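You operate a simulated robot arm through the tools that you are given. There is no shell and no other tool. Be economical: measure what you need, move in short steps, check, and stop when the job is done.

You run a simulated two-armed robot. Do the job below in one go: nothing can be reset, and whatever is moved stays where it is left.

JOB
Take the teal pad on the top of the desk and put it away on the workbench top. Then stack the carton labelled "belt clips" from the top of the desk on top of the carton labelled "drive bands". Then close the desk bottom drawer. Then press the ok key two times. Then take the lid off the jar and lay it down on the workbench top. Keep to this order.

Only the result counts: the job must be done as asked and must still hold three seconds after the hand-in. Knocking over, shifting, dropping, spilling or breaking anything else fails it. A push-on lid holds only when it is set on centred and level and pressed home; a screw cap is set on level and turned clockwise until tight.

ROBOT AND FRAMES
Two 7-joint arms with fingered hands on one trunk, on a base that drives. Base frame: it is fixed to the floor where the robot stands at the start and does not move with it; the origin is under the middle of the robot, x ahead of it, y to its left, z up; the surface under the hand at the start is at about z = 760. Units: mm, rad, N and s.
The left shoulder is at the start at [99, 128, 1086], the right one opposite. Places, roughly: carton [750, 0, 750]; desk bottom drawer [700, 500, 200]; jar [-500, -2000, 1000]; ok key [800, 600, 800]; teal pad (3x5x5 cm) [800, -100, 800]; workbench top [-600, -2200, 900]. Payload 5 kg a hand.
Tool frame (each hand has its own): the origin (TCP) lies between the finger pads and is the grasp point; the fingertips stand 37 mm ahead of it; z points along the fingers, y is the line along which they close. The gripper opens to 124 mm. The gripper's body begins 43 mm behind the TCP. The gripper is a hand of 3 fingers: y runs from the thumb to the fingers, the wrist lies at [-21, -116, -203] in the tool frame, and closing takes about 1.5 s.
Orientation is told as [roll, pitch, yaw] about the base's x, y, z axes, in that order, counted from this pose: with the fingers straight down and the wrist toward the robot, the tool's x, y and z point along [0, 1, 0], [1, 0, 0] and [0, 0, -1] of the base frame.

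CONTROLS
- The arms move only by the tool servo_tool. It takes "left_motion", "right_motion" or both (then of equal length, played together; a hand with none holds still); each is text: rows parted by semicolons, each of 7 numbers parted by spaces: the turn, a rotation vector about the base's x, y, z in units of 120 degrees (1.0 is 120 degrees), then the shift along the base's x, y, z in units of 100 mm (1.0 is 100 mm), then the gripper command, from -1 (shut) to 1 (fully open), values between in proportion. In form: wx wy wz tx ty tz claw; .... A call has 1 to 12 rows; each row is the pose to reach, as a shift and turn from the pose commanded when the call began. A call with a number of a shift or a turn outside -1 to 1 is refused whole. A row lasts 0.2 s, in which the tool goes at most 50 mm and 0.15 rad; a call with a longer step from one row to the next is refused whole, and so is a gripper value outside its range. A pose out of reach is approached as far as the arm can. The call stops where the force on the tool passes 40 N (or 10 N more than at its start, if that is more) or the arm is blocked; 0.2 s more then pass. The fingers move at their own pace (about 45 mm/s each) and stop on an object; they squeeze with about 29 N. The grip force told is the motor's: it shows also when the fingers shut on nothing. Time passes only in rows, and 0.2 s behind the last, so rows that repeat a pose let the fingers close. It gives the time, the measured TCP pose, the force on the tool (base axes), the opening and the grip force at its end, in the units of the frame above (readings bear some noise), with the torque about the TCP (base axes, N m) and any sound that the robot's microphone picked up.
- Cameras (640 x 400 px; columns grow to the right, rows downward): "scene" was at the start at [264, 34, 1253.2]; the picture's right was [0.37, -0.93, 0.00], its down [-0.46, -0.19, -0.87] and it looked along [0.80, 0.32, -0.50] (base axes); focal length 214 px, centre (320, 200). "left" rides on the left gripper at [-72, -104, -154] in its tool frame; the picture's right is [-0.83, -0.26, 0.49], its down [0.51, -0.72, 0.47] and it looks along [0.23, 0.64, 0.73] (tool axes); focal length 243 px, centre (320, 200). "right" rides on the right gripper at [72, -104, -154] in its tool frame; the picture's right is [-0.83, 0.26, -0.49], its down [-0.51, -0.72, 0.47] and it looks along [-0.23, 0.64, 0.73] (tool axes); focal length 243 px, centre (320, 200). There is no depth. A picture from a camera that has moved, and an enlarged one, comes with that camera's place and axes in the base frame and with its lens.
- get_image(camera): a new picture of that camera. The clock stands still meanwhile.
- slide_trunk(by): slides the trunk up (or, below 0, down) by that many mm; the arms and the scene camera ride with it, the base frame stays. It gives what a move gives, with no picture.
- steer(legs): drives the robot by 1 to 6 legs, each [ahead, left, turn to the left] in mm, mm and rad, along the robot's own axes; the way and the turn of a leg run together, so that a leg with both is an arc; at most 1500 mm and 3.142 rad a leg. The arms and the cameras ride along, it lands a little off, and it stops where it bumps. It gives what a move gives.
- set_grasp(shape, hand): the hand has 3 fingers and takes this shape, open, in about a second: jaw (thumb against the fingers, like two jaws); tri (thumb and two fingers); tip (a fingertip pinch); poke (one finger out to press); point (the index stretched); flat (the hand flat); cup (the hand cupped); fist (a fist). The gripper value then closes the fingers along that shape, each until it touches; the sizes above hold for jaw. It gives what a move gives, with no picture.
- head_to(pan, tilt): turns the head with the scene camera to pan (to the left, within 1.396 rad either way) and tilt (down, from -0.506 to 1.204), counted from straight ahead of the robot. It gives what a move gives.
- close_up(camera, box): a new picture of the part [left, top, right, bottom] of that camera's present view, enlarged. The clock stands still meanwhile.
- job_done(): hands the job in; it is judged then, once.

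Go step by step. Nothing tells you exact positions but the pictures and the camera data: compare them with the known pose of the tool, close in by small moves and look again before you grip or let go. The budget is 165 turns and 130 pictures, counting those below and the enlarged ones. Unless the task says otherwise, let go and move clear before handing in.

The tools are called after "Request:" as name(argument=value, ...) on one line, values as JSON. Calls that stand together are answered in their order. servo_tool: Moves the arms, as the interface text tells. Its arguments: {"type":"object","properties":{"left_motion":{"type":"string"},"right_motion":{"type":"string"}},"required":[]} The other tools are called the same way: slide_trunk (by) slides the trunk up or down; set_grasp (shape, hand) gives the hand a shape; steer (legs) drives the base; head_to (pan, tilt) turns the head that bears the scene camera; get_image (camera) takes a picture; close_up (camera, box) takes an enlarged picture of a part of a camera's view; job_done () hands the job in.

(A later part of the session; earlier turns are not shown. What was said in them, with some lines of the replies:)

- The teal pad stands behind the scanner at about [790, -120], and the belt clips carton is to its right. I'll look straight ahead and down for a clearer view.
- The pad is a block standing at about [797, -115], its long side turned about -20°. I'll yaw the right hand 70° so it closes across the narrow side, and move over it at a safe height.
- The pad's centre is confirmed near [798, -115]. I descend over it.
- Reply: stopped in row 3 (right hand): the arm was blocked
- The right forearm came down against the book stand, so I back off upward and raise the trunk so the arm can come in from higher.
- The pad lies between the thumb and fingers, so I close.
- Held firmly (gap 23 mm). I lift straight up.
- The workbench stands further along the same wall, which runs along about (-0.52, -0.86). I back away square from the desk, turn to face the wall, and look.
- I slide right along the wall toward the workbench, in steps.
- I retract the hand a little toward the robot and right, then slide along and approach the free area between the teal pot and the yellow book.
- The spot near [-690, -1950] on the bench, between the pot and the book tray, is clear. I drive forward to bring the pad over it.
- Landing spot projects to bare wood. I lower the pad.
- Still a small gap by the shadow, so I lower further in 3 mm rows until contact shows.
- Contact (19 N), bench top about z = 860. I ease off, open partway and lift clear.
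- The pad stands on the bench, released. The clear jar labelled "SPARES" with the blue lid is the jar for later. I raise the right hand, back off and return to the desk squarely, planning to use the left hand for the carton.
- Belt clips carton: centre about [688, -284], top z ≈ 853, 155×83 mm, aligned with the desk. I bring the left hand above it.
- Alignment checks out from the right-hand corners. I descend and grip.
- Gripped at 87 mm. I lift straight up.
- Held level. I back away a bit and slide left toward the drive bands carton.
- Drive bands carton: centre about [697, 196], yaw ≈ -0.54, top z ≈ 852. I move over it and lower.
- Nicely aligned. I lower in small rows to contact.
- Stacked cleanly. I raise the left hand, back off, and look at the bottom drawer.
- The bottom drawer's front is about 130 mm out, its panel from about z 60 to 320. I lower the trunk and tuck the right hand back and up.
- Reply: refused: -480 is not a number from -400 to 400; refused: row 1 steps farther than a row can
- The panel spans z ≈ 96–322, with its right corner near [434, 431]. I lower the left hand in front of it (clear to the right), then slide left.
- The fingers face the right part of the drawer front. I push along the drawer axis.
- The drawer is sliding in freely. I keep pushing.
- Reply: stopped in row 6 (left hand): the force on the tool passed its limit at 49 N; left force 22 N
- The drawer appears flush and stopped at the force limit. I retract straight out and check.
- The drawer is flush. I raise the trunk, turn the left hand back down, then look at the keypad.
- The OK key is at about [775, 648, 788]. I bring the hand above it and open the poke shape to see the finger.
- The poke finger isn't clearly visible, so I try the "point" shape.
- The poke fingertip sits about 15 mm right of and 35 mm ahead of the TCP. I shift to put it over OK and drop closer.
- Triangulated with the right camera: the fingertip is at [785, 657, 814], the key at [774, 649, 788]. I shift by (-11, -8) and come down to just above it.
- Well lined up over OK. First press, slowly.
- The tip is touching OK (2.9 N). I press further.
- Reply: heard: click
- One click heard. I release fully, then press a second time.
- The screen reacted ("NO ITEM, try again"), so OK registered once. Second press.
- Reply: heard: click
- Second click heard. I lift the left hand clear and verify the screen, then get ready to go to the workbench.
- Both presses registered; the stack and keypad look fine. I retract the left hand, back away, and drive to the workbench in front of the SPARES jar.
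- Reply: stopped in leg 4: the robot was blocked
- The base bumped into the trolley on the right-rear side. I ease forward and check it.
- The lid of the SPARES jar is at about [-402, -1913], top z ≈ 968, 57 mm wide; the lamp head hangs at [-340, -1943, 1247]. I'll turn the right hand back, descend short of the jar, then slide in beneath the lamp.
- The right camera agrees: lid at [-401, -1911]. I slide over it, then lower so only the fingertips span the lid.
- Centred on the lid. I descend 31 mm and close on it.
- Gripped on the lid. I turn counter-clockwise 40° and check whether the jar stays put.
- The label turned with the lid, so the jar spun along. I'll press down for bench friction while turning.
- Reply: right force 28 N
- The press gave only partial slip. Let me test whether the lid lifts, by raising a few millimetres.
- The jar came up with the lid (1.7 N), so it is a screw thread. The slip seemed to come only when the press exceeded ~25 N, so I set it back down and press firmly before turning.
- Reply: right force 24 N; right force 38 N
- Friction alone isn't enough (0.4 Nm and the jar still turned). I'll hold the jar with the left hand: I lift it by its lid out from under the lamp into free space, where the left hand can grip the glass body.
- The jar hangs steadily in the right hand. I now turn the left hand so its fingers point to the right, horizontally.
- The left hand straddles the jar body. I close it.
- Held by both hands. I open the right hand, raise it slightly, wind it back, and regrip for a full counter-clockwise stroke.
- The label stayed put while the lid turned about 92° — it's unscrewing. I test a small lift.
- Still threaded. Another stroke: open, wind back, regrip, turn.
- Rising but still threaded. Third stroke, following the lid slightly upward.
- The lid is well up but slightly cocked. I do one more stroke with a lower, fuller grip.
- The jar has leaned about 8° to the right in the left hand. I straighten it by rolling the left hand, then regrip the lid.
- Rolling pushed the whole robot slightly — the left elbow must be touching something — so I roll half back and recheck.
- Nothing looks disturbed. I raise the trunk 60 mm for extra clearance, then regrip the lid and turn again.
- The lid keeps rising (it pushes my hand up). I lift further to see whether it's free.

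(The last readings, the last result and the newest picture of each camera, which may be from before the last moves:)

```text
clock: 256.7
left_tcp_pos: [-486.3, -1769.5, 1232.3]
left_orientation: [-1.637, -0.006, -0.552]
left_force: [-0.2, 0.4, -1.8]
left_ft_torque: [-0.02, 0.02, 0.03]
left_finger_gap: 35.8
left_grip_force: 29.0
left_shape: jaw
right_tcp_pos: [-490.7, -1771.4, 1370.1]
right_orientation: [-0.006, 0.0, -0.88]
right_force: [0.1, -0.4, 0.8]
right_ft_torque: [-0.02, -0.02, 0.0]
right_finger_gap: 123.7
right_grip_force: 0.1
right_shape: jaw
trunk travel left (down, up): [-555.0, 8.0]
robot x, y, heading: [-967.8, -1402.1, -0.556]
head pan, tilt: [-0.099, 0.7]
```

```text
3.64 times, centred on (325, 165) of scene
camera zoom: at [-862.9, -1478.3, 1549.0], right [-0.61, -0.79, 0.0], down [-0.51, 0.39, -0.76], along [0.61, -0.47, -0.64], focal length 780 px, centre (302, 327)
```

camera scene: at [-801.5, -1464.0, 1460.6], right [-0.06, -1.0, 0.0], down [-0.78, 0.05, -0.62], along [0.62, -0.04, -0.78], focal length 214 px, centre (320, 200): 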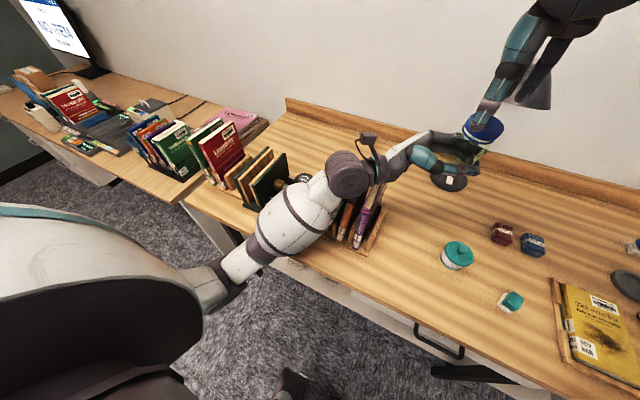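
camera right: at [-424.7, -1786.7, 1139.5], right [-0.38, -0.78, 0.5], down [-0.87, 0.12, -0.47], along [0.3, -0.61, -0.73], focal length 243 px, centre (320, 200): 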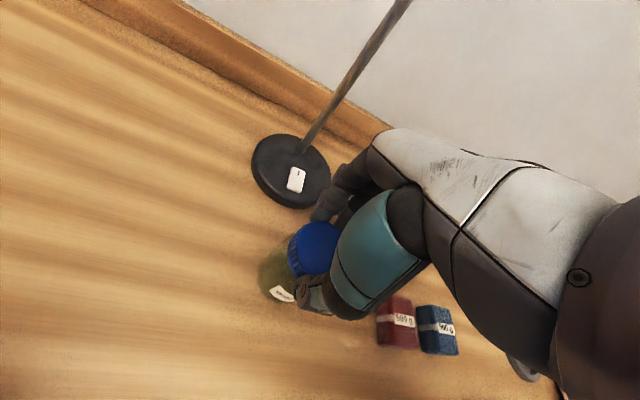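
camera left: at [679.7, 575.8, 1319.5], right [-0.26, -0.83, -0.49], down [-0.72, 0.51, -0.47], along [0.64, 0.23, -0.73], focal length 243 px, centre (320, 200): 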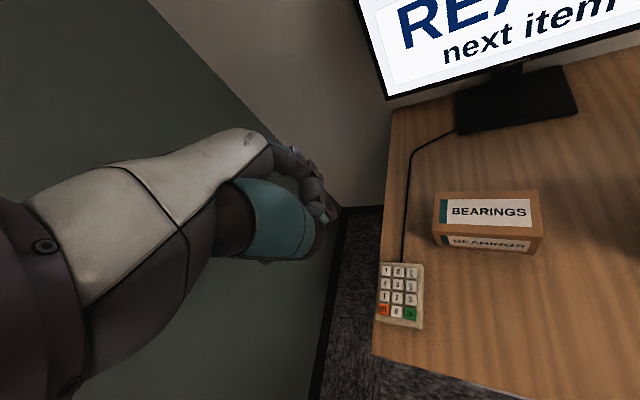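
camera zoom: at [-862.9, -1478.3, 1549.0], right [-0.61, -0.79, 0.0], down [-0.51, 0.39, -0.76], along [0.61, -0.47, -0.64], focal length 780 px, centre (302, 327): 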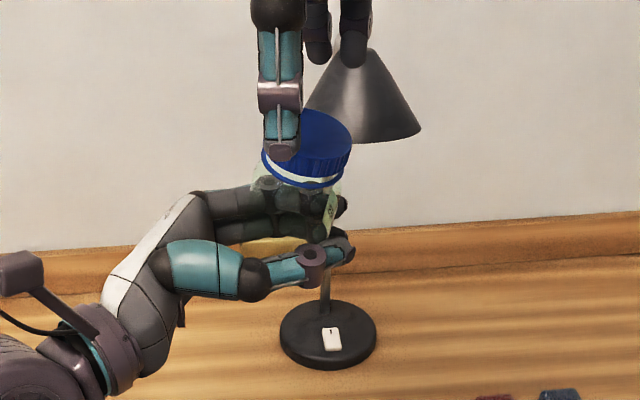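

The white neck shows under the lid — nearly off. Another stroke.

Request:
servo_tool(right_motion="0 0 0 0 0 -0.12 1; 0 0 0 0 0 -0.25 1; 0 0 0 0 0 -0.28 1; 0 0 0 0 0 -0.28 -1; 0 0 0 0 0 -0.28 -1; 0 0 0 0 0 -0.28 -1; 0 0 0 0 0 -0.28 -1; 0 0 0 0 0 -0.28 -1; 0 0 0 0 0 -0.28 -1")

Request:
servo_tool(right_motion="0 0 0.067 0 0 0 -1; 0 0 0.134 0 0 0.005 -1; 0 0 0.201 0 0 0.01 -1; 0 0 0.268 0 0 0.015 -1; 0 0 0.335 0 0 0.02 -1; 0 0 0.402 0 0 0.025 -1; 0 0 0.469 0 0 0.03 -1; 0 0 0.536 0 0 0.03 -1; 0 0 0.603 0 0 0.03 -1; 0 0 0.67 0 0 0.03 -1; 0 0 0.737 0 0 0.03 -1; 0 0 0.77 0 0 0.03 -1")

Request:
servo_tool(right_motion="0 0 0 0 0 0.03 -1; 0 0 0 0 0 0.06 -1")

```text
clock: 258.7
left_tcp_pos: [-486.8, -1770.0, 1233.7]
left_orientation: [-1.637, -0.006, -0.555]
left_force: [-1.8, -0.1, -0.9]
left_ft_torque: [0.02, 0.05, -0.05]
left_finger_gap: 36.1
left_grip_force: 29.0
left_shape: jaw
right_tcp_pos: [-489.6, -1772.3, 1342.2]
right_orientation: [-0.005, -0.001, -0.881]
right_force: [0.6, -1.2, -0.6]
right_ft_torque: [-0.05, -0.1, 0.0]
right_finger_gap: 48.4
right_grip_force: 28.6
right_shape: jaw
trunk travel left (down, up): [-555.0, 8.0]
robot x, y, heading: [-969.1, -1404.6, -0.557]
head pan, tilt: [-0.099, 0.7]
```

```text
clock: 261.3
left_tcp_pos: [-486.0, -1769.7, 1233.4]
left_orientation: [-1.638, -0.009, -0.554]
left_force: [-0.8, -1.2, -1.3]
left_ft_torque: [0.14, -0.06, 0.04]
left_finger_gap: 35.8
left_grip_force: 28.4
left_shape: jaw
right_tcp_pos: [-489.6, -1772.6, 1346.6]
right_orientation: [-0.006, 0.0, 0.733]
right_force: [0.1, 1.9, -0.4]
right_ft_torque: [0.08, 0.0, -0.03]
right_finger_gap: 48.1
right_grip_force: 29.0
right_shape: jaw
trunk travel left (down, up): [-555.0, 8.0]
robot x, y, heading: [-964.2, -1401.5, -0.561]
head pan, tilt: [-0.099, 0.7]
```

```text
clock: 261.9
left_tcp_pos: [-486.3, -1769.6, 1232.3]
left_orientation: [-1.636, -0.007, -0.552]
left_force: [0.0, -0.8, -1.5]
left_ft_torque: [0.07, -0.04, -0.01]
left_finger_gap: 36.0
left_grip_force: 29.1
left_shape: jaw
right_tcp_pos: [-489.8, -1772.0, 1352.3]
right_orientation: [-0.003, -0.001, 0.731]
right_force: [0.8, 1.8, -1.0]
right_ft_torque: [0.02, -0.01, 0.01]
right_finger_gap: 48.3
right_grip_force: 29.3
right_shape: jaw
trunk travel left (down, up): [-555.0, 8.0]
robot x, y, heading: [-964.6, -1405.2, -0.559]
head pan, tilt: [-0.099, 0.7]
```

The lift force is now near zero — the lid is free. I lift it clear and look.

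Request:
servo_tool(right_motion="0 0 0 0 0 0.1 -1; 0 0 0 0 0 0.25 -1; 0 0 0 0 0 0.45 -1; 0 0 0 0 0 0.7 -1")

Request:
get_image(camera="scene")

```text
clock: 262.9
left_tcp_pos: [-488.2, -1768.8, 1234.2]
left_orientation: [-1.637, -0.01, -0.551]
left_force: [-0.3, 0.7, -2.0]
left_ft_torque: [0.01, 0.02, 0.03]
left_finger_gap: 35.9
left_grip_force: 28.8
left_shape: jaw
right_tcp_pos: [-489.9, -1772.9, 1423.8]
right_orientation: [-0.007, 0.001, 0.731]
right_force: [0.6, 0.9, 0.2]
right_ft_torque: [-0.01, 0.01, -0.02]
right_finger_gap: 48.0
right_grip_force: 29.4
right_shape: jaw
trunk travel left (down, up): [-555.0, 8.0]
robot x, y, heading: [-968.7, -1406.9, -0.559]
head pan, tilt: [-0.099, 0.7]
```

```text
4 pictures are left
camera scene: at [-863.3, -1477.6, 1549.2], right [-0.61, -0.79, 0.0], down [-0.51, 0.39, -0.77], along [0.61, -0.47, -0.64], focal length 214 px, centre (320, 200)
```

scene: 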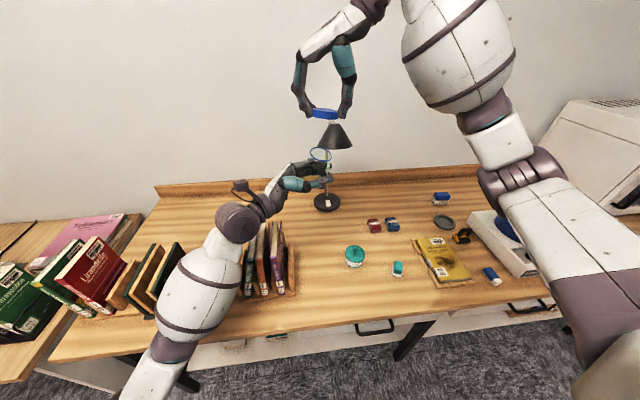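

The lid is off. I carry it to free bench between the pot and the pad, near [-696, -1838].

Request:
servo_tool(right_motion="0 0 0 -0.4 -0.13 0 -1; 0 0 0 -0.8 -0.26 0 -1; 0 0 0 -1 -0.325 0 -1")

Request:
servo_tool(right_motion="0 0 0 -0.4 -0.13 0 -1; 0 0 0 -0.8 -0.26 0 -1; 0 0 0 -1 -0.325 -0.1 -1; 0 0 0 -1 -0.325 -0.5 -1; 0 0 0 -1 -0.325 -0.95 -1")

Request:
servo_tool(right_motion="0 0 0 0 0 -0.45 -1; 0 0 0 0 0 -0.9 -1; 0 0 0 0 0 -1 -1")

Request:
servo_tool(right_motion="0 0 0 0 0 -0.45 -1; 0 0 0 0 0 -0.9 -1; 0 0 0 0 0 -1 -1")

Request:
get_image(camera="right")

```text
clock: 263.7
left_tcp_pos: [-485.7, -1769.5, 1232.5]
left_orientation: [-1.637, -0.008, -0.552]
left_force: [-0.5, 0.0, -2.0]
left_ft_torque: [-0.02, 0.04, -0.02]
left_finger_gap: 35.9
left_grip_force: 28.8
left_shape: jaw
right_tcp_pos: [-590.3, -1805.9, 1423.6]
right_orientation: [-0.005, 0.002, 0.731]
right_force: [0.7, -0.9, 0.1]
right_ft_torque: [-0.03, -0.01, 0.01]
right_finger_gap: 48.2
right_grip_force: 28.8
right_shape: jaw
trunk travel left (down, up): [-555.0, 8.0]
robot x, y, heading: [-964.3, -1406.5, -0.556]
head pan, tilt: [-0.099, 0.7]
```

```text
clock: 264.9
left_tcp_pos: [-488.0, -1771.6, 1232.2]
left_orientation: [-1.634, -0.005, -0.555]
left_force: [-0.2, 0.0, -2.1]
left_ft_torque: [0.03, 0.0, -0.01]
left_finger_gap: 36.1
left_grip_force: 28.5
left_shape: jaw
right_tcp_pos: [-690.9, -1839.1, 1327.7]
right_orientation: [-0.007, -0.002, 0.73]
right_force: [0.2, 0.1, 0.4]
right_ft_torque: [-0.01, 0.01, -0.03]
right_finger_gap: 48.0
right_grip_force: 29.1
right_shape: jaw
trunk travel left (down, up): [-555.0, 8.0]
robot x, y, heading: [-967.3, -1404.9, -0.559]
head pan, tilt: [-0.099, 0.7]
```

```text
clock: 265.7
left_tcp_pos: [-485.4, -1768.2, 1232.0]
left_orientation: [-1.638, -0.007, -0.554]
left_force: [0.2, 0.3, -3.0]
left_ft_torque: [0.0, -0.01, -0.04]
left_finger_gap: 36.0
left_grip_force: 29.3
left_shape: jaw
right_tcp_pos: [-688.8, -1839.1, 1228.5]
right_orientation: [-0.003, -0.001, 0.733]
right_force: [-0.1, 1.0, -0.5]
right_ft_torque: [-0.04, -0.01, -0.01]
right_finger_gap: 47.9
right_grip_force: 28.4
right_shape: jaw
trunk travel left (down, up): [-555.0, 8.0]
robot x, y, heading: [-963.6, -1405.8, -0.559]
head pan, tilt: [-0.099, 0.7]
```

```text
clock: 266.5
left_tcp_pos: [-485.8, -1770.2, 1233.0]
left_orientation: [-1.636, -0.006, -0.553]
left_force: [0.5, 0.0, -1.5]
left_ft_torque: [-0.02, 0.03, 0.0]
left_finger_gap: 35.9
left_grip_force: 29.5
left_shape: jaw
right_tcp_pos: [-688.3, -1838.1, 1126.7]
right_orientation: [-0.008, 0.0, 0.731]
right_force: [-0.3, 0.1, -0.8]
right_ft_torque: [0.0, -0.01, 0.0]
right_finger_gap: 47.9
right_grip_force: 29.0
right_shape: jaw
trunk travel left (down, up): [-555.0, 8.0]
robot x, y, heading: [-968.2, -1407.1, -0.563]
head pan, tilt: [-0.099, 0.7]
```

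```text
3 pictures are left
camera right: at [-813.7, -1852.6, 1279.1], right [0.75, -0.44, 0.5], down [-0.2, -0.86, -0.47], along [0.64, 0.25, -0.73], focal length 243 px, centre (320, 200)
```

right: 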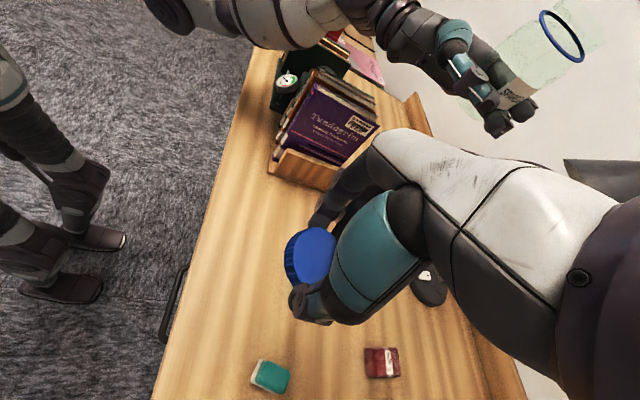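

Landing spot projects onto bare wood. I lower the lid.

Request:
servo_tool(right_motion="0 0 0 -0.03 0 -0.4 -1; 0 0 0 -0.06 0 -0.8 -1; 0 0 0 -0.06 0 -1 -1")

Request:
servo_tool(right_motion="0 0 0 0 0 -0.4 -1; 0 0 0 0 0 -0.75 -1; 0 0 0 0 0 -1 -1")

Request:
servo_tool(right_motion="0 0 0 0 0 -0.06 -1; 0 0 0 0 0 -0.12 -1; 0 0 0 0 0 -0.18 -1; 0 0 0 0 0 -0.21 -1")

```text
clock: 267.3
left_tcp_pos: [-486.5, -1769.4, 1232.9]
left_orientation: [-1.637, -0.007, -0.553]
left_force: [0.2, -0.5, -1.8]
left_ft_torque: [-0.03, 0.01, -0.01]
left_finger_gap: 35.9
left_grip_force: 29.2
left_shape: jaw
right_tcp_pos: [-696.7, -1836.2, 1027.5]
right_orientation: [-0.005, 0.001, 0.731]
right_force: [0.3, -0.6, -1.0]
right_ft_torque: [-0.02, -0.02, 0.01]
right_finger_gap: 47.9
right_grip_force: 28.7
right_shape: jaw
trunk travel left (down, up): [-555.0, 8.0]
robot x, y, heading: [-969.2, -1406.5, -0.555]
head pan, tilt: [-0.099, 0.7]
```

```text
clock: 268.1
left_tcp_pos: [-487.3, -1769.8, 1232.1]
left_orientation: [-1.635, -0.007, -0.553]
left_force: [0.4, 0.9, -1.0]
left_ft_torque: [0.02, 0.02, 0.01]
left_finger_gap: 36.0
left_grip_force: 29.6
left_shape: jaw
right_tcp_pos: [-696.6, -1837.7, 925.0]
right_orientation: [-0.005, 0.001, 0.732]
right_force: [-0.7, 0.8, 0.0]
right_ft_torque: [0.04, 0.02, -0.03]
right_finger_gap: 48.1
right_grip_force: 29.5
right_shape: jaw
trunk travel left (down, up): [-555.0, 8.0]
robot x, y, heading: [-960.9, -1409.6, -0.556]
head pan, tilt: [-0.099, 0.7]
```

```text
clock: 269.1
left_tcp_pos: [-485.0, -1770.0, 1232.4]
left_orientation: [-1.635, -0.009, -0.553]
left_force: [-0.8, 0.3, -1.4]
left_ft_torque: [-0.01, -0.05, -0.01]
left_finger_gap: 36.0
left_grip_force: 28.7
left_shape: jaw
right_tcp_pos: [-695.8, -1837.5, 906.6]
right_orientation: [-0.006, -0.001, 0.733]
right_force: [-0.2, 0.2, 0.0]
right_ft_torque: [-0.01, 0.0, -0.04]
right_finger_gap: 48.1
right_grip_force: 29.1
right_shape: jaw
trunk travel left (down, up): [-555.0, 8.0]
robot x, y, heading: [-965.6, -1405.2, -0.557]
head pan, tilt: [-0.099, 0.7]
```

Request:
servo_tool(right_motion="0 0 0 0 0 -0.025 -1; 0 0 0 0 0 -0.05 -1; 0 0 0 0 0 -0.07 -1")

```text
clock: 269.9
left_tcp_pos: [-487.3, -1768.6, 1232.3]
left_orientation: [-1.635, -0.006, -0.553]
left_force: [0.6, -0.6, -1.6]
left_ft_torque: [0.02, 0.02, -0.02]
left_finger_gap: 35.7
left_grip_force: 28.8
left_shape: jaw
right_tcp_pos: [-695.5, -1837.0, 899.7]
right_orientation: [-0.005, -0.001, 0.731]
right_force: [-0.9, 0.4, 3.3]
right_ft_torque: [-0.07, 0.05, -0.02]
right_finger_gap: 48.1
right_grip_force: 28.8
right_shape: jaw
trunk travel left (down, up): [-555.0, 8.0]
robot x, y, heading: [-968.8, -1406.4, -0.558]
head pan, tilt: [-0.099, 0.7]
```

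Contact. I open and rise.

Request:
servo_tool(right_motion="0 0 0 0 0 0 0; 0 0 0 0 0 0 0.2; 0 0 0 0 0 0 0.3; 0 0 0 0 0 0 0.3; 0 0 0 0 0 0.05 0.3; 0 0 0 0 0 0.25 0.3; 0 0 0 0 0 0.6 0.3; 0 0 0 0 0 1 0.3")

Request:
servo_tool(right_motion="0 0 0 0 0 0.4 0.5; 0 0 0 0 0 0.8 1; 0 0 0 0 0 1 1")

Request:
get_image(camera="right")

```text
clock: 271.7
left_tcp_pos: [-486.6, -1768.0, 1232.7]
left_orientation: [-1.638, -0.009, -0.554]
left_force: [-1.4, 0.4, -1.5]
left_ft_torque: [-0.03, -0.03, 0.01]
left_finger_gap: 35.9
left_grip_force: 29.2
left_shape: jaw
right_tcp_pos: [-694.7, -1837.0, 999.3]
right_orientation: [-0.007, 0.0, 0.731]
right_force: [-0.5, 0.1, 0.2]
right_ft_torque: [0.01, -0.02, 0.02]
right_finger_gap: 80.1
right_grip_force: 0.2
right_shape: jaw
trunk travel left (down, up): [-555.0, 8.0]
robot x, y, heading: [-966.7, -1402.1, -0.553]
head pan, tilt: [-0.099, 0.7]
```

```text
clock: 272.5
left_tcp_pos: [-487.0, -1769.9, 1232.3]
left_orientation: [-1.636, -0.006, -0.553]
left_force: [-0.2, 0.9, -1.9]
left_ft_torque: [0.01, -0.03, -0.01]
left_finger_gap: 35.8
left_grip_force: 29.3
left_shape: jaw
right_tcp_pos: [-694.3, -1837.1, 1099.9]
right_orientation: [-0.005, -0.001, 0.731]
right_force: [1.0, 0.8, -0.7]
right_ft_torque: [0.0, -0.01, -0.01]
right_finger_gap: 123.5
right_grip_force: 0.1
right_shape: jaw
trunk travel left (down, up): [-555.0, 8.0]
robot x, y, heading: [-968.1, -1409.4, -0.557]
head pan, tilt: [-0.099, 0.7]
```

```text
2 pictures are left
camera right: at [-820.8, -1852.2, 1252.2], right [0.75, -0.44, 0.5], down [-0.2, -0.86, -0.47], along [0.64, 0.25, -0.73], focal length 243 px, centre (320, 200)
```

right: 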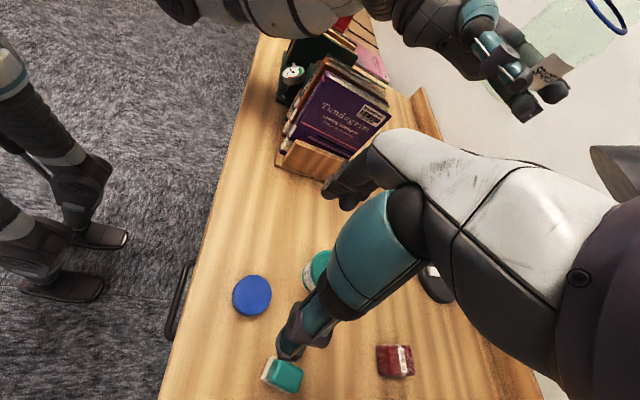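

The lid lies flat on the bench. Now I bring the right hand back above the jar to take it from the left hand.

Request:
servo_tool(right_motion="0 0 -0.0615 0 0 0.1 1; 0 0 -0.123 0 0 0.2 1; 0 0 -0.1845 0 0 0.3 1; 0 0 -0.246 0 0 0.4 1; 0 0 -0.3075 0 0 0.5 1; 0 0 -0.369 0 0 0.6 1; 0 0 -0.4305 0 0 0.7 1; 0 0 -0.492 0 0 0.8 1; 0 0 -0.5535 0 0 0.9 1; 0 0 -0.6146 0 0 1 1")

Request:
servo_tool(right_motion="0 0 0 0 0 0.4 1; 0 0 0 0 0 0.8 1; 0 0 0 0 0 1 1")

Request:
servo_tool(right_motion="0 0 0 0 0 0.4 1; 0 0 0 0 0 0.8 1; 0 0 0 0 0 1 1")

Request:
close_up(camera="scene", box=[270, 120, 370, 220])

```text
clock: 274.7
left_tcp_pos: [-485.4, -1770.2, 1233.5]
left_orientation: [-1.636, -0.007, -0.552]
left_force: [-0.4, 0.7, -2.3]
left_ft_torque: [0.01, 0.01, -0.02]
left_finger_gap: 36.2
left_grip_force: 28.9
left_shape: jaw
right_tcp_pos: [-678.3, -1850.7, 1202.6]
right_orientation: [-0.006, 0.003, -0.557]
right_force: [0.5, -0.2, 0.3]
right_ft_torque: [-0.02, 0.04, -0.03]
right_finger_gap: 123.5
right_grip_force: 0.0
right_shape: jaw
right hand out of reach, approached as far as the arm can: row 8, 9, 10
trunk travel left (down, up): [-555.0, 8.0]
robot x, y, heading: [-967.2, -1406.9, -0.558]
head pan, tilt: [-0.099, 0.7]
```

```text
clock: 275.5
left_tcp_pos: [-487.6, -1770.1, 1232.3]
left_orientation: [-1.635, -0.01, -0.553]
left_force: [-0.7, -0.5, -1.4]
left_ft_torque: [-0.02, 0.03, 0.03]
left_finger_gap: 35.7
left_grip_force: 28.8
left_shape: jaw
right_tcp_pos: [-678.7, -1851.3, 1302.1]
right_orientation: [-0.005, 0.001, -0.556]
right_force: [-0.6, -0.6, -0.2]
right_ft_torque: [-0.01, 0.01, -0.04]
right_finger_gap: 123.9
right_grip_force: 0.0
right_shape: jaw
trunk travel left (down, up): [-555.0, 8.0]
robot x, y, heading: [-966.6, -1403.5, -0.552]
head pan, tilt: [-0.099, 0.7]
```

```text
clock: 276.3
left_tcp_pos: [-486.0, -1769.9, 1232.0]
left_orientation: [-1.635, -0.006, -0.555]
left_force: [0.2, 0.0, -1.3]
left_ft_torque: [-0.02, 0.01, -0.01]
left_finger_gap: 35.9
left_grip_force: 29.1
left_shape: jaw
right_tcp_pos: [-679.8, -1851.5, 1401.3]
right_orientation: [-0.005, 0.0, -0.557]
right_force: [-0.1, 0.2, 0.3]
right_ft_torque: [-0.03, 0.05, 0.01]
right_finger_gap: 123.6
right_grip_force: 0.0
right_shape: jaw
trunk travel left (down, up): [-555.0, 8.0]
robot x, y, heading: [-965.5, -1406.0, -0.56]
head pan, tilt: [-0.099, 0.7]
```

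```text
4.00 times, centred on (320, 170) of scene
camera zoom: at [-863.0, -1478.4, 1549.0], right [-0.61, -0.79, 0.0], down [-0.51, 0.39, -0.76], along [0.61, -0.47, -0.64], focal length 858 px, centre (320, 320)
```

zoom: 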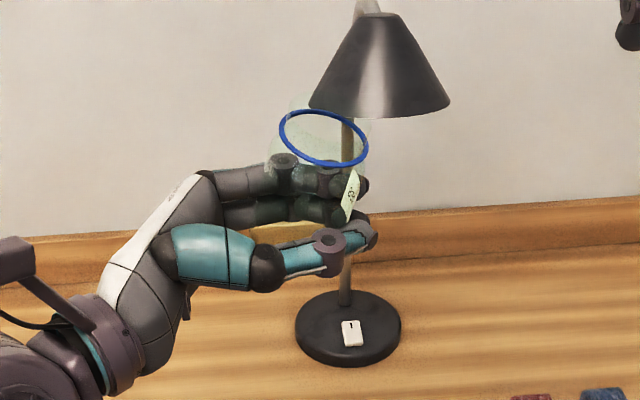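

The jar leans right in the left hand, with its rim centre near [-486, -1771, 1294]. I tilt the right hand to match, come down along the jar's axis and grip the rim.

Request:
servo_tool(right_motion="0.03 -0.019 0 0.3 0.1 0 1; 0.06 -0.038 0 0.6 0.2 0 1; 0.09 -0.056 0 0.9 0.28 0 1; 0.106 -0.066 0 0.95 0.3 0 1")

Request:
servo_tool(right_motion="0 0 0 0.3 0.1 0 1; 0 0 0 0.6 0.2 0 1; 0 0 0 0.84 0.26 0 1")

```text
clock: 277.3
left_tcp_pos: [-487.8, -1770.0, 1232.7]
left_orientation: [-1.636, -0.008, -0.555]
left_force: [-0.8, -0.3, -2.4]
left_ft_torque: [0.0, 0.0, -0.01]
left_finger_gap: 35.8
left_grip_force: 28.5
left_shape: jaw
right_tcp_pos: [-584.6, -1820.5, 1402.1]
right_orientation: [0.255, -0.003, -0.556]
right_force: [0.2, -0.2, 0.6]
right_ft_torque: [-0.05, -0.03, 0.02]
right_finger_gap: 123.5
right_grip_force: 0.0
right_shape: jaw
trunk travel left (down, up): [-555.0, 8.0]
robot x, y, heading: [-963.4, -1408.0, -0.554]
head pan, tilt: [-0.099, 0.7]
```

```text
clock: 278.1
left_tcp_pos: [-486.2, -1770.1, 1232.2]
left_orientation: [-1.638, -0.007, -0.555]
left_force: [0.1, -0.2, -1.5]
left_ft_torque: [-0.02, 0.0, 0.0]
left_finger_gap: 36.1
left_grip_force: 29.1
left_shape: jaw
right_tcp_pos: [-499.1, -1794.0, 1400.5]
right_orientation: [0.257, -0.001, -0.557]
right_force: [0.3, -0.4, 0.0]
right_ft_torque: [0.0, 0.03, -0.01]
right_finger_gap: 123.6
right_grip_force: 0.1
right_shape: jaw
trunk travel left (down, up): [-555.0, 8.0]
robot x, y, heading: [-963.5, -1404.1, -0.557]
head pan, tilt: [-0.099, 0.7]
```

Request:
servo_tool(right_motion="0 0 0 0.04 0.07 -0.3 1; 0 0 0 0.07 0.13 -0.6 1; 0 0 0 0.1 0.18 -0.8 1; 0 0 0 0.11 0.2 -0.92 1; 0 0 0 0.11 0.2 -0.92 -1; 0 0 0 0.11 0.2 -0.92 -1; 0 0 0 0.11 0.2 -0.92 -1; 0 0 0 0.11 0.2 -0.92 -1; 0 0 0 0.11 0.2 -0.92 -1; 0 0 0 0.11 0.2 -0.92 -1")

```text
clock: 280.3
left_tcp_pos: [-487.6, -1768.7, 1231.9]
left_orientation: [-1.635, -0.007, -0.554]
left_force: [-0.3, -0.6, -2.1]
left_ft_torque: [-0.02, 0.05, -0.04]
left_finger_gap: 36.1
left_grip_force: 29.6
left_shape: jaw
right_tcp_pos: [-489.5, -1775.3, 1310.0]
right_orientation: [0.256, 0.001, -0.556]
right_force: [0.8, 0.1, -1.3]
right_ft_torque: [-0.01, 0.0, 0.04]
right_finger_gap: 51.8
right_grip_force: 29.3
right_shape: jaw
trunk travel left (down, up): [-555.0, 8.0]
robot x, y, heading: [-966.7, -1408.0, -0.554]
head pan, tilt: [-0.099, 0.7]
```

Request:
servo_tool(right_motion="0 0 0 0 0 0.02 -1; 0 0 0 0 0 0.04 -1")

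```text
clock: 280.9
left_tcp_pos: [-486.8, -1769.2, 1234.2]
left_orientation: [-1.638, -0.006, -0.555]
left_force: [-0.2, -0.6, 7.9]
left_ft_torque: [-0.02, -0.13, -0.04]
left_finger_gap: 36.1
left_grip_force: 28.8
left_shape: jaw
right_tcp_pos: [-491.2, -1774.5, 1313.1]
right_orientation: [0.255, 0.003, -0.556]
right_force: [1.5, -0.2, -10.4]
right_ft_torque: [0.0, 0.12, 0.05]
right_finger_gap: 51.5
right_grip_force: 29.3
right_shape: jaw
trunk travel left (down, up): [-555.0, 8.0]
robot x, y, heading: [-964.5, -1404.4, -0.554]
head pan, tilt: [-0.099, 0.7]
```

The right grip holds firmly (10 N coupling). I ease off, open the left hand and withdraw it to the left.

Request:
servo_tool(right_motion="0 0 0 0 0 -0.035 -1; 0 0 0 0 0 -0.035 -1; 0 0 0 0 0 -0.035 -1; 0 0 0 0 0 -0.035 -1; 0 0 0 0 0 -0.035 -1; 0 0 0 0 0 -0.035 -1; 0 0 0 0 0 -0.035 -1; 0 0 0 0 0 -0.035 -1; 0 0 0 0 0 -0.035 -1; 0 0 0 0 0 -0.035 -1", left_motion="0 0 0 0 0 0 -1; 0 0 0 0 0 0 -0.3; 0 0 0 0 0 0 0.2; 0 0 0 0 0 0 0.7; 0 0 0 0 0 0 1; 0 0 0 0 0 0 1; 0 0 0 0 0 0 1; 0 0 0 0.1 0.16 0 1; 0 0 0 0.25 0.4 0 1; 0 0 0 0.45 0.73 0 1")

Request:
servo_tool(left_motion="0 0 0 0.2 0.32 0 1; 0 0 0 0.4 0.65 0 1; 0 0 0 0.6 0.97 0 1")

Request:
servo_tool(left_motion="0 0 0 0.2 0.32 0 1; 0 0 0 0.4 0.65 0 1; 0 0 0 0.6 0.97 0 1")

```text
clock: 283.1
left_tcp_pos: [-441.5, -1694.7, 1232.1]
left_orientation: [-1.638, -0.008, -0.552]
left_force: [0.5, 0.0, 0.3]
left_ft_torque: [0.0, 0.01, 0.03]
left_finger_gap: 123.8
left_grip_force: 0.1
left_shape: jaw
right_tcp_pos: [-488.8, -1772.7, 1310.4]
right_orientation: [0.255, -0.001, -0.558]
right_force: [-0.1, 0.2, -1.9]
right_ft_torque: [-0.05, 0.06, 0.05]
right_finger_gap: 51.2
right_grip_force: 28.5
right_shape: jaw
trunk travel left (down, up): [-555.0, 8.0]
robot x, y, heading: [-966.1, -1403.4, -0.556]
head pan, tilt: [-0.099, 0.7]
```

```text
clock: 283.9
left_tcp_pos: [-384.1, -1599.4, 1231.9]
left_orientation: [-1.637, -0.008, -0.554]
left_force: [-0.3, -0.4, 0.0]
left_ft_torque: [0.05, -0.02, -0.02]
left_finger_gap: 123.6
left_grip_force: 0.1
left_shape: jaw
right_tcp_pos: [-489.7, -1774.8, 1310.8]
right_orientation: [0.257, 0.0, -0.558]
right_force: [-0.1, -0.2, -1.4]
right_ft_torque: [-0.04, 0.01, -0.01]
right_finger_gap: 51.3
right_grip_force: 28.7
right_shape: jaw
trunk travel left (down, up): [-555.0, 8.0]
robot x, y, heading: [-965.8, -1405.3, -0.555]
head pan, tilt: [-0.099, 0.7]
```

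```text
clock: 284.7
left_tcp_pos: [-323.1, -1503.2, 1233.4]
left_orientation: [-1.636, -0.007, -0.554]
left_force: [0.5, 0.6, 0.2]
left_ft_torque: [-0.04, -0.02, 0.01]
left_finger_gap: 123.7
left_grip_force: 0.0
left_shape: jaw
right_tcp_pos: [-489.8, -1775.3, 1308.6]
right_orientation: [0.254, 0.0, -0.557]
right_force: [0.8, 0.0, -1.2]
right_ft_torque: [-0.06, 0.0, 0.02]
right_finger_gap: 51.4
right_grip_force: 29.2
right_shape: jaw
trunk travel left (down, up): [-555.0, 8.0]
robot x, y, heading: [-965.2, -1406.8, -0.556]
head pan, tilt: [-0.099, 0.7]
```

The right hand holds the jar alone. I roll it upright, carry it back and lower it in front of the lamp.

Request:
servo_tool(right_motion="-0.053 0.033 0 0 -0.1 0 -1; -0.106 0.066 0 0.05 -0.3 0 -1; -0.106 0.066 0 0.15 -0.65 0 -1; -0.106 0.066 0 0.22 -0.94 0 -1")

Request:
servo_tool(right_motion="0 0 0 0 0 -0.4 -1; 0 0 0 0 0 -0.8 -1; 0 0 0 0 0 -1 -1")

Request:
servo_tool(right_motion="0 0 0 0 0 -0.4 -1; 0 0 0 0 0 -0.8 -1; 0 0 0 0 0 -1 -1")

Request:
servo_tool(right_motion="0 0 0 0 0 -0.4 -1; 0 0 0 0 0 -0.8 -1; 0 0 0 0 0 -0.95 -1")

```text
clock: 285.7
left_tcp_pos: [-322.2, -1504.9, 1234.0]
left_orientation: [-1.635, -0.008, -0.556]
left_force: [0.0, -0.7, -0.1]
left_ft_torque: [0.0, 0.01, 0.01]
left_finger_gap: 123.8
left_grip_force: 0.0
left_shape: jaw
right_tcp_pos: [-467.7, -1870.6, 1310.0]
right_orientation: [-0.006, 0.001, -0.557]
right_force: [-0.1, -0.2, -1.3]
right_ft_torque: [0.03, -0.04, 0.01]
right_finger_gap: 51.5
right_grip_force: 28.6
right_shape: jaw
trunk travel left (down, up): [-555.0, 8.0]
robot x, y, heading: [-963.1, -1407.5, -0.561]
head pan, tilt: [-0.099, 0.7]
```

```text
clock: 286.5
left_tcp_pos: [-324.1, -1503.1, 1232.5]
left_orientation: [-1.635, -0.006, -0.555]
left_force: [0.8, 0.0, -1.5]
left_ft_torque: [-0.1, 0.04, -0.05]
left_finger_gap: 123.5
left_grip_force: 0.0
left_shape: jaw
right_tcp_pos: [-469.3, -1866.6, 1205.9]
right_orientation: [-0.007, 0.008, -0.555]
right_force: [-31.5, 11.5, -1.4]
right_ft_torque: [-0.48, -1.15, -0.98]
right_finger_gap: 49.4
right_grip_force: 29.0
right_shape: jaw
trunk travel left (down, up): [-555.0, 8.0]
robot x, y, heading: [-968.5, -1403.7, -0.561]
head pan, tilt: [-0.099, 0.7]
```

```text
clock: 287.3
left_tcp_pos: [-324.1, -1501.8, 1236.2]
left_orientation: [-1.637, -0.01, -0.553]
left_force: [0.5, 0.1, 0.1]
left_ft_torque: [0.0, 0.03, 0.04]
left_finger_gap: 123.7
left_grip_force: 0.0
left_shape: jaw
right_tcp_pos: [-467.4, -1868.9, 1108.0]
right_orientation: [-0.006, -0.002, -0.555]
right_force: [-0.2, 0.5, -1.5]
right_ft_torque: [-0.01, -0.02, 0.02]
right_finger_gap: 50.5
right_grip_force: 29.3
right_shape: jaw
trunk travel left (down, up): [-555.0, 8.0]
robot x, y, heading: [-965.6, -1406.1, -0.562]
head pan, tilt: [-0.099, 0.7]
```

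```text
clock: 288.1
left_tcp_pos: [-321.9, -1502.7, 1233.8]
left_orientation: [-1.636, -0.007, -0.555]
left_force: [0.0, 0.8, 0.5]
left_ft_torque: [0.02, -0.03, -0.02]
left_finger_gap: 123.7
left_grip_force: 0.1
left_shape: jaw
right_tcp_pos: [-466.9, -1870.4, 1014.1]
right_orientation: [-0.005, -0.002, -0.559]
right_force: [0.4, -0.2, -0.3]
right_ft_torque: [-0.02, 0.02, 0.0]
right_finger_gap: 50.5
right_grip_force: 28.8
right_shape: jaw
trunk travel left (down, up): [-555.0, 8.0]
robot x, y, heading: [-965.3, -1405.4, -0.56]
head pan, tilt: [-0.099, 0.7]
```

Passing down I brushed something ahead (probably the lamp shade), but it's clear now. I slide the jar forward at low height to its original spot and lower it slowly.

Request:
servo_tool(right_motion="0 0 0 0.2 -0.12 0 -1; 0 0 0 0.4 -0.25 0 -1; 0 0 0 0.6 -0.37 0 -1; 0 0 0 0.67 -0.41 0 -1; 0 0 0 0.67 -0.41 -0.15 -1; 0 0 0 0.67 -0.41 -0.3 -1; 0 0 0 0.67 -0.41 -0.38 -1")

Request:
servo_tool(right_motion="0 0 0 0 0 -0.03 -1; 0 0 0 0 0 -0.06 -1; 0 0 0 0 0 -0.09 -1; 0 0 0 0 0 -0.12 -1")

```text
clock: 289.7
left_tcp_pos: [-321.3, -1503.5, 1234.5]
left_orientation: [-1.638, -0.008, -0.554]
left_force: [0.3, 0.6, 0.1]
left_ft_torque: [-0.01, 0.0, 0.01]
left_finger_gap: 123.6
left_grip_force: 0.1
left_shape: jaw
right_tcp_pos: [-399.7, -1909.8, 977.2]
right_orientation: [-0.003, 0.001, -0.557]
right_force: [0.2, 0.0, -1.8]
right_ft_torque: [-0.02, -0.02, 0.04]
right_finger_gap: 50.7
right_grip_force: 28.6
right_shape: jaw
trunk travel left (down, up): [-555.0, 8.0]
robot x, y, heading: [-969.7, -1405.9, -0.563]
head pan, tilt: [-0.099, 0.7]
```

```text
clock: 290.7
left_tcp_pos: [-322.7, -1503.8, 1234.6]
left_orientation: [-1.635, -0.007, -0.553]
left_force: [-0.1, 0.2, 0.2]
left_ft_torque: [0.01, -0.06, -0.02]
left_finger_gap: 123.7
left_grip_force: 0.0
left_shape: jaw
right_tcp_pos: [-400.1, -1909.5, 965.1]
right_orientation: [-0.004, 0.002, -0.557]
right_force: [-0.3, -0.7, -2.0]
right_ft_torque: [0.01, -0.01, -0.03]
right_finger_gap: 50.6
right_grip_force: 29.2
right_shape: jaw
trunk travel left (down, up): [-555.0, 8.0]
robot x, y, heading: [-965.8, -1403.8, -0.553]
head pan, tilt: [-0.099, 0.7]
```

Jar still held (2 N). I continue down in small rows until contact.

Request:
servo_tool(right_motion="0 0 0 0 0 -0.02 -1; 0 0 0 0 0 -0.04 -1; 0 0 0 0 0 -0.06 -1; 0 0 0 0 0 -0.08 -1")

```text
clock: 291.7
left_tcp_pos: [-323.0, -1503.1, 1235.8]
left_orientation: [-1.636, -0.009, -0.554]
left_force: [0.5, -0.5, 0.6]
left_ft_torque: [0.03, 0.0, -0.01]
left_finger_gap: 123.7
left_grip_force: 0.1
left_shape: jaw
right_tcp_pos: [-400.3, -1909.4, 962.4]
right_orientation: [-0.005, -0.007, -0.554]
right_force: [1.7, -0.9, 16.2]
right_ft_torque: [0.13, 0.1, -0.02]
right_finger_gap: 51.6
right_grip_force: 29.3
right_shape: jaw
trunk travel left (down, up): [-555.0, 8.0]
robot x, y, heading: [-968.1, -1411.5, -0.555]
head pan, tilt: [-0.099, 0.7]
```

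Request:
servo_tool(right_motion="0 0 0 0 0 -0.015 -1; 0 0 0 0 0 -0.015 -1; 0 0 0 0 0 0.02 -1; 0 0 0 0 0 0.05 -1")

Request:
close_up(camera="scene", box=[270, 100, 430, 290])

```text
clock: 292.7
left_tcp_pos: [-324.0, -1500.5, 1233.8]
left_orientation: [-1.638, -0.008, -0.553]
left_force: [-0.3, -1.0, -0.2]
left_ft_torque: [0.02, -0.01, -0.01]
left_finger_gap: 123.7
left_grip_force: 0.1
left_shape: jaw
right_tcp_pos: [-400.8, -1908.7, 962.3]
right_orientation: [-0.007, -0.001, -0.557]
right_force: [3.8, -2.4, 16.1]
right_ft_torque: [-0.09, -0.19, 0.01]
right_finger_gap: 52.5
right_grip_force: 28.9
right_shape: jaw
trunk travel left (down, up): [-555.0, 8.0]
robot x, y, heading: [-965.8, -1405.6, -0.554]
head pan, tilt: [-0.099, 0.7]
```

```text
2.11 times, centred on (350, 195) of scene
camera zoom: at [-863.7, -1477.3, 1549.0], right [-0.61, -0.79, 0.0], down [-0.51, 0.39, -0.77], along [0.61, -0.47, -0.64], focal length 452 px, centre (257, 210)
```

zoom: 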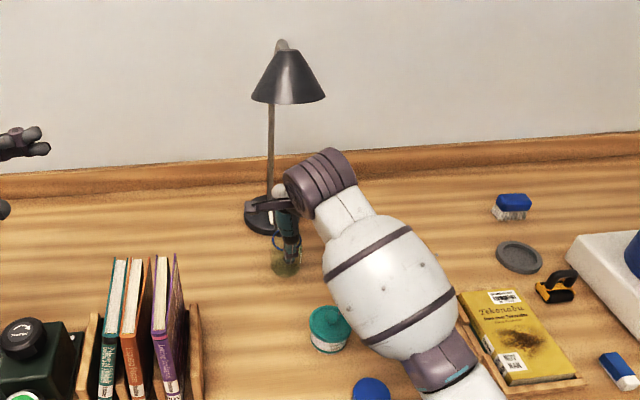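

The lamp stands and the jar is on the bench, upright in the grip. I relieve the press, open, rise just above the rim, back away, then go up.

Request:
servo_tool(right_motion="0 0 0 0 0 0.01 -1; 0 0 0 0 0 0.015 -0.3; 0 0 0 0 0 0.015 0; 0 0 0 0 0 0.015 0.3; 0 0 0 0 0 0.015 0.7; 0 0 0 0 0 0.015 0.7; 0 0 0 0 0 0.015 0.7; 0 0 0 0 0 0.1 0.7; 0 0 0 0 0 0.3 0.7; 0 0 0 0 0 0.55 0.7; 0 0 0 0 0 0.65 0.7")

Request:
servo_tool(right_motion="0 0 0 -0.25 0.155 0 0.7; 0 0 0 -0.5 0.31 0 0.7; 0 0 0 -0.75 0.465 0 0.7; 0 0 0 -1 0.62 0 0.7")

Request:
servo_tool(right_motion="0 0 0 -0.25 0.155 0.1 0.7; 0 0 0 -0.5 0.31 0.25 0.7; 0 0 0 -0.5 0.31 0.6 0.7; 0 0 0 -0.5 0.31 1 0.7")

Request:
servo_tool(right_motion="0 0 0 0 0 0.4 0.7; 0 0 0 0 0 0.8 0.7; 0 0 0 0 0 1 0.7")

```text
clock: 295.1
left_tcp_pos: [-322.8, -1502.9, 1234.2]
left_orientation: [-1.637, -0.01, -0.554]
left_force: [0.7, 0.3, 0.0]
left_ft_torque: [0.0, -0.01, 0.02]
left_finger_gap: 123.8
left_grip_force: 0.0
left_shape: jaw
right_tcp_pos: [-399.7, -1909.6, 1026.3]
right_orientation: [-0.005, 0.001, -0.557]
right_force: [-0.1, 0.3, 0.3]
right_ft_torque: [-0.02, -0.01, -0.02]
right_finger_gap: 105.1
right_grip_force: 0.2
right_shape: jaw
trunk travel left (down, up): [-555.0, 8.0]
robot x, y, heading: [-967.6, -1403.9, -0.558]
head pan, tilt: [-0.099, 0.7]
```

```text
clock: 296.1
left_tcp_pos: [-325.0, -1502.3, 1234.8]
left_orientation: [-1.635, -0.009, -0.555]
left_force: [-0.4, 0.8, -0.8]
left_ft_torque: [0.02, 0.01, 0.02]
left_finger_gap: 123.7
left_grip_force: 0.1
left_shape: jaw
right_tcp_pos: [-501.6, -1848.8, 1025.1]
right_orientation: [-0.005, -0.001, -0.557]
right_force: [0.4, -0.3, 0.0]
right_ft_torque: [-0.01, -0.02, -0.01]
right_finger_gap: 105.1
right_grip_force: 0.0
right_shape: jaw
trunk travel left (down, up): [-555.0, 8.0]
robot x, y, heading: [-967.5, -1406.6, -0.556]
head pan, tilt: [-0.099, 0.7]
```

```text
clock: 297.1
left_tcp_pos: [-321.9, -1504.5, 1234.8]
left_orientation: [-1.635, -0.01, -0.555]
left_force: [0.2, -1.2, 0.7]
left_ft_torque: [0.07, -0.01, 0.04]
left_finger_gap: 123.9
left_grip_force: 0.0
left_shape: jaw
right_tcp_pos: [-549.0, -1819.2, 1128.4]
right_orientation: [-0.005, -0.003, -0.556]
right_force: [-0.2, 0.4, -0.3]
right_ft_torque: [0.03, -0.01, 0.0]
right_finger_gap: 105.0
right_grip_force: 0.0
right_shape: jaw
trunk travel left (down, up): [-555.0, 8.0]
robot x, y, heading: [-965.4, -1406.4, -0.556]
head pan, tilt: [-0.099, 0.7]
```

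```text
clock: 297.9
left_tcp_pos: [-322.6, -1503.4, 1234.6]
left_orientation: [-1.636, -0.009, -0.555]
left_force: [0.3, -0.3, -0.8]
left_ft_torque: [-0.01, 0.0, 0.0]
left_finger_gap: 123.6
left_grip_force: 0.0
left_shape: jaw
right_tcp_pos: [-551.4, -1815.9, 1227.2]
right_orientation: [-0.006, -0.001, -0.558]
right_force: [-0.1, 1.0, 0.4]
right_ft_torque: [-0.01, -0.02, -0.01]
right_finger_gap: 105.0
right_grip_force: 0.1
right_shape: jaw
trunk travel left (down, up): [-555.0, 8.0]
robot x, y, heading: [-964.9, -1405.4, -0.557]
head pan, tilt: [-0.099, 0.7]
```

The jar is released with no stray forces or sounds, both hands are clear, and all steps were carried out in order, so I hand in.

Request:
job_done()

```text
The job is handed in.
```

I did all five steps in the order you gave and handed the job in. I had no pictures left for a last look after letting go of the jar.

- **Teal pad:** it stands upright on the workbench top.
- **Cartons:** "belt clips" sits on top of "drive bands".
- **Desk bottom drawer:** it is closed, and the picture shows it flush with the others.
- **OK key:** I pressed it twice and heard a click each time.
- **Jar:** I took this to be the clear one labelled "SPARES", because a teal pot labelled "COVER WIPE" also has a lid. Its screw lid lies flat on the workbench. To unscrew it I had to lift the jar and hold it with the other hand. I then set it back in its place, now turned round and open.

There were three contacts along the way:

- **Book stand:** early on, the right arm was blocked against the book stand on the desk.
- **Trolley:** the base bumped what I took to be the book trolley on the drive back to the workbench.
- **Lamp:** while I was returning the jar, something pushed back with about 30 N, most likely the lamp shade.

Later pictures showed the books and the lamp upright. The trolley was only partly in view, so I can't rule out that it moved.
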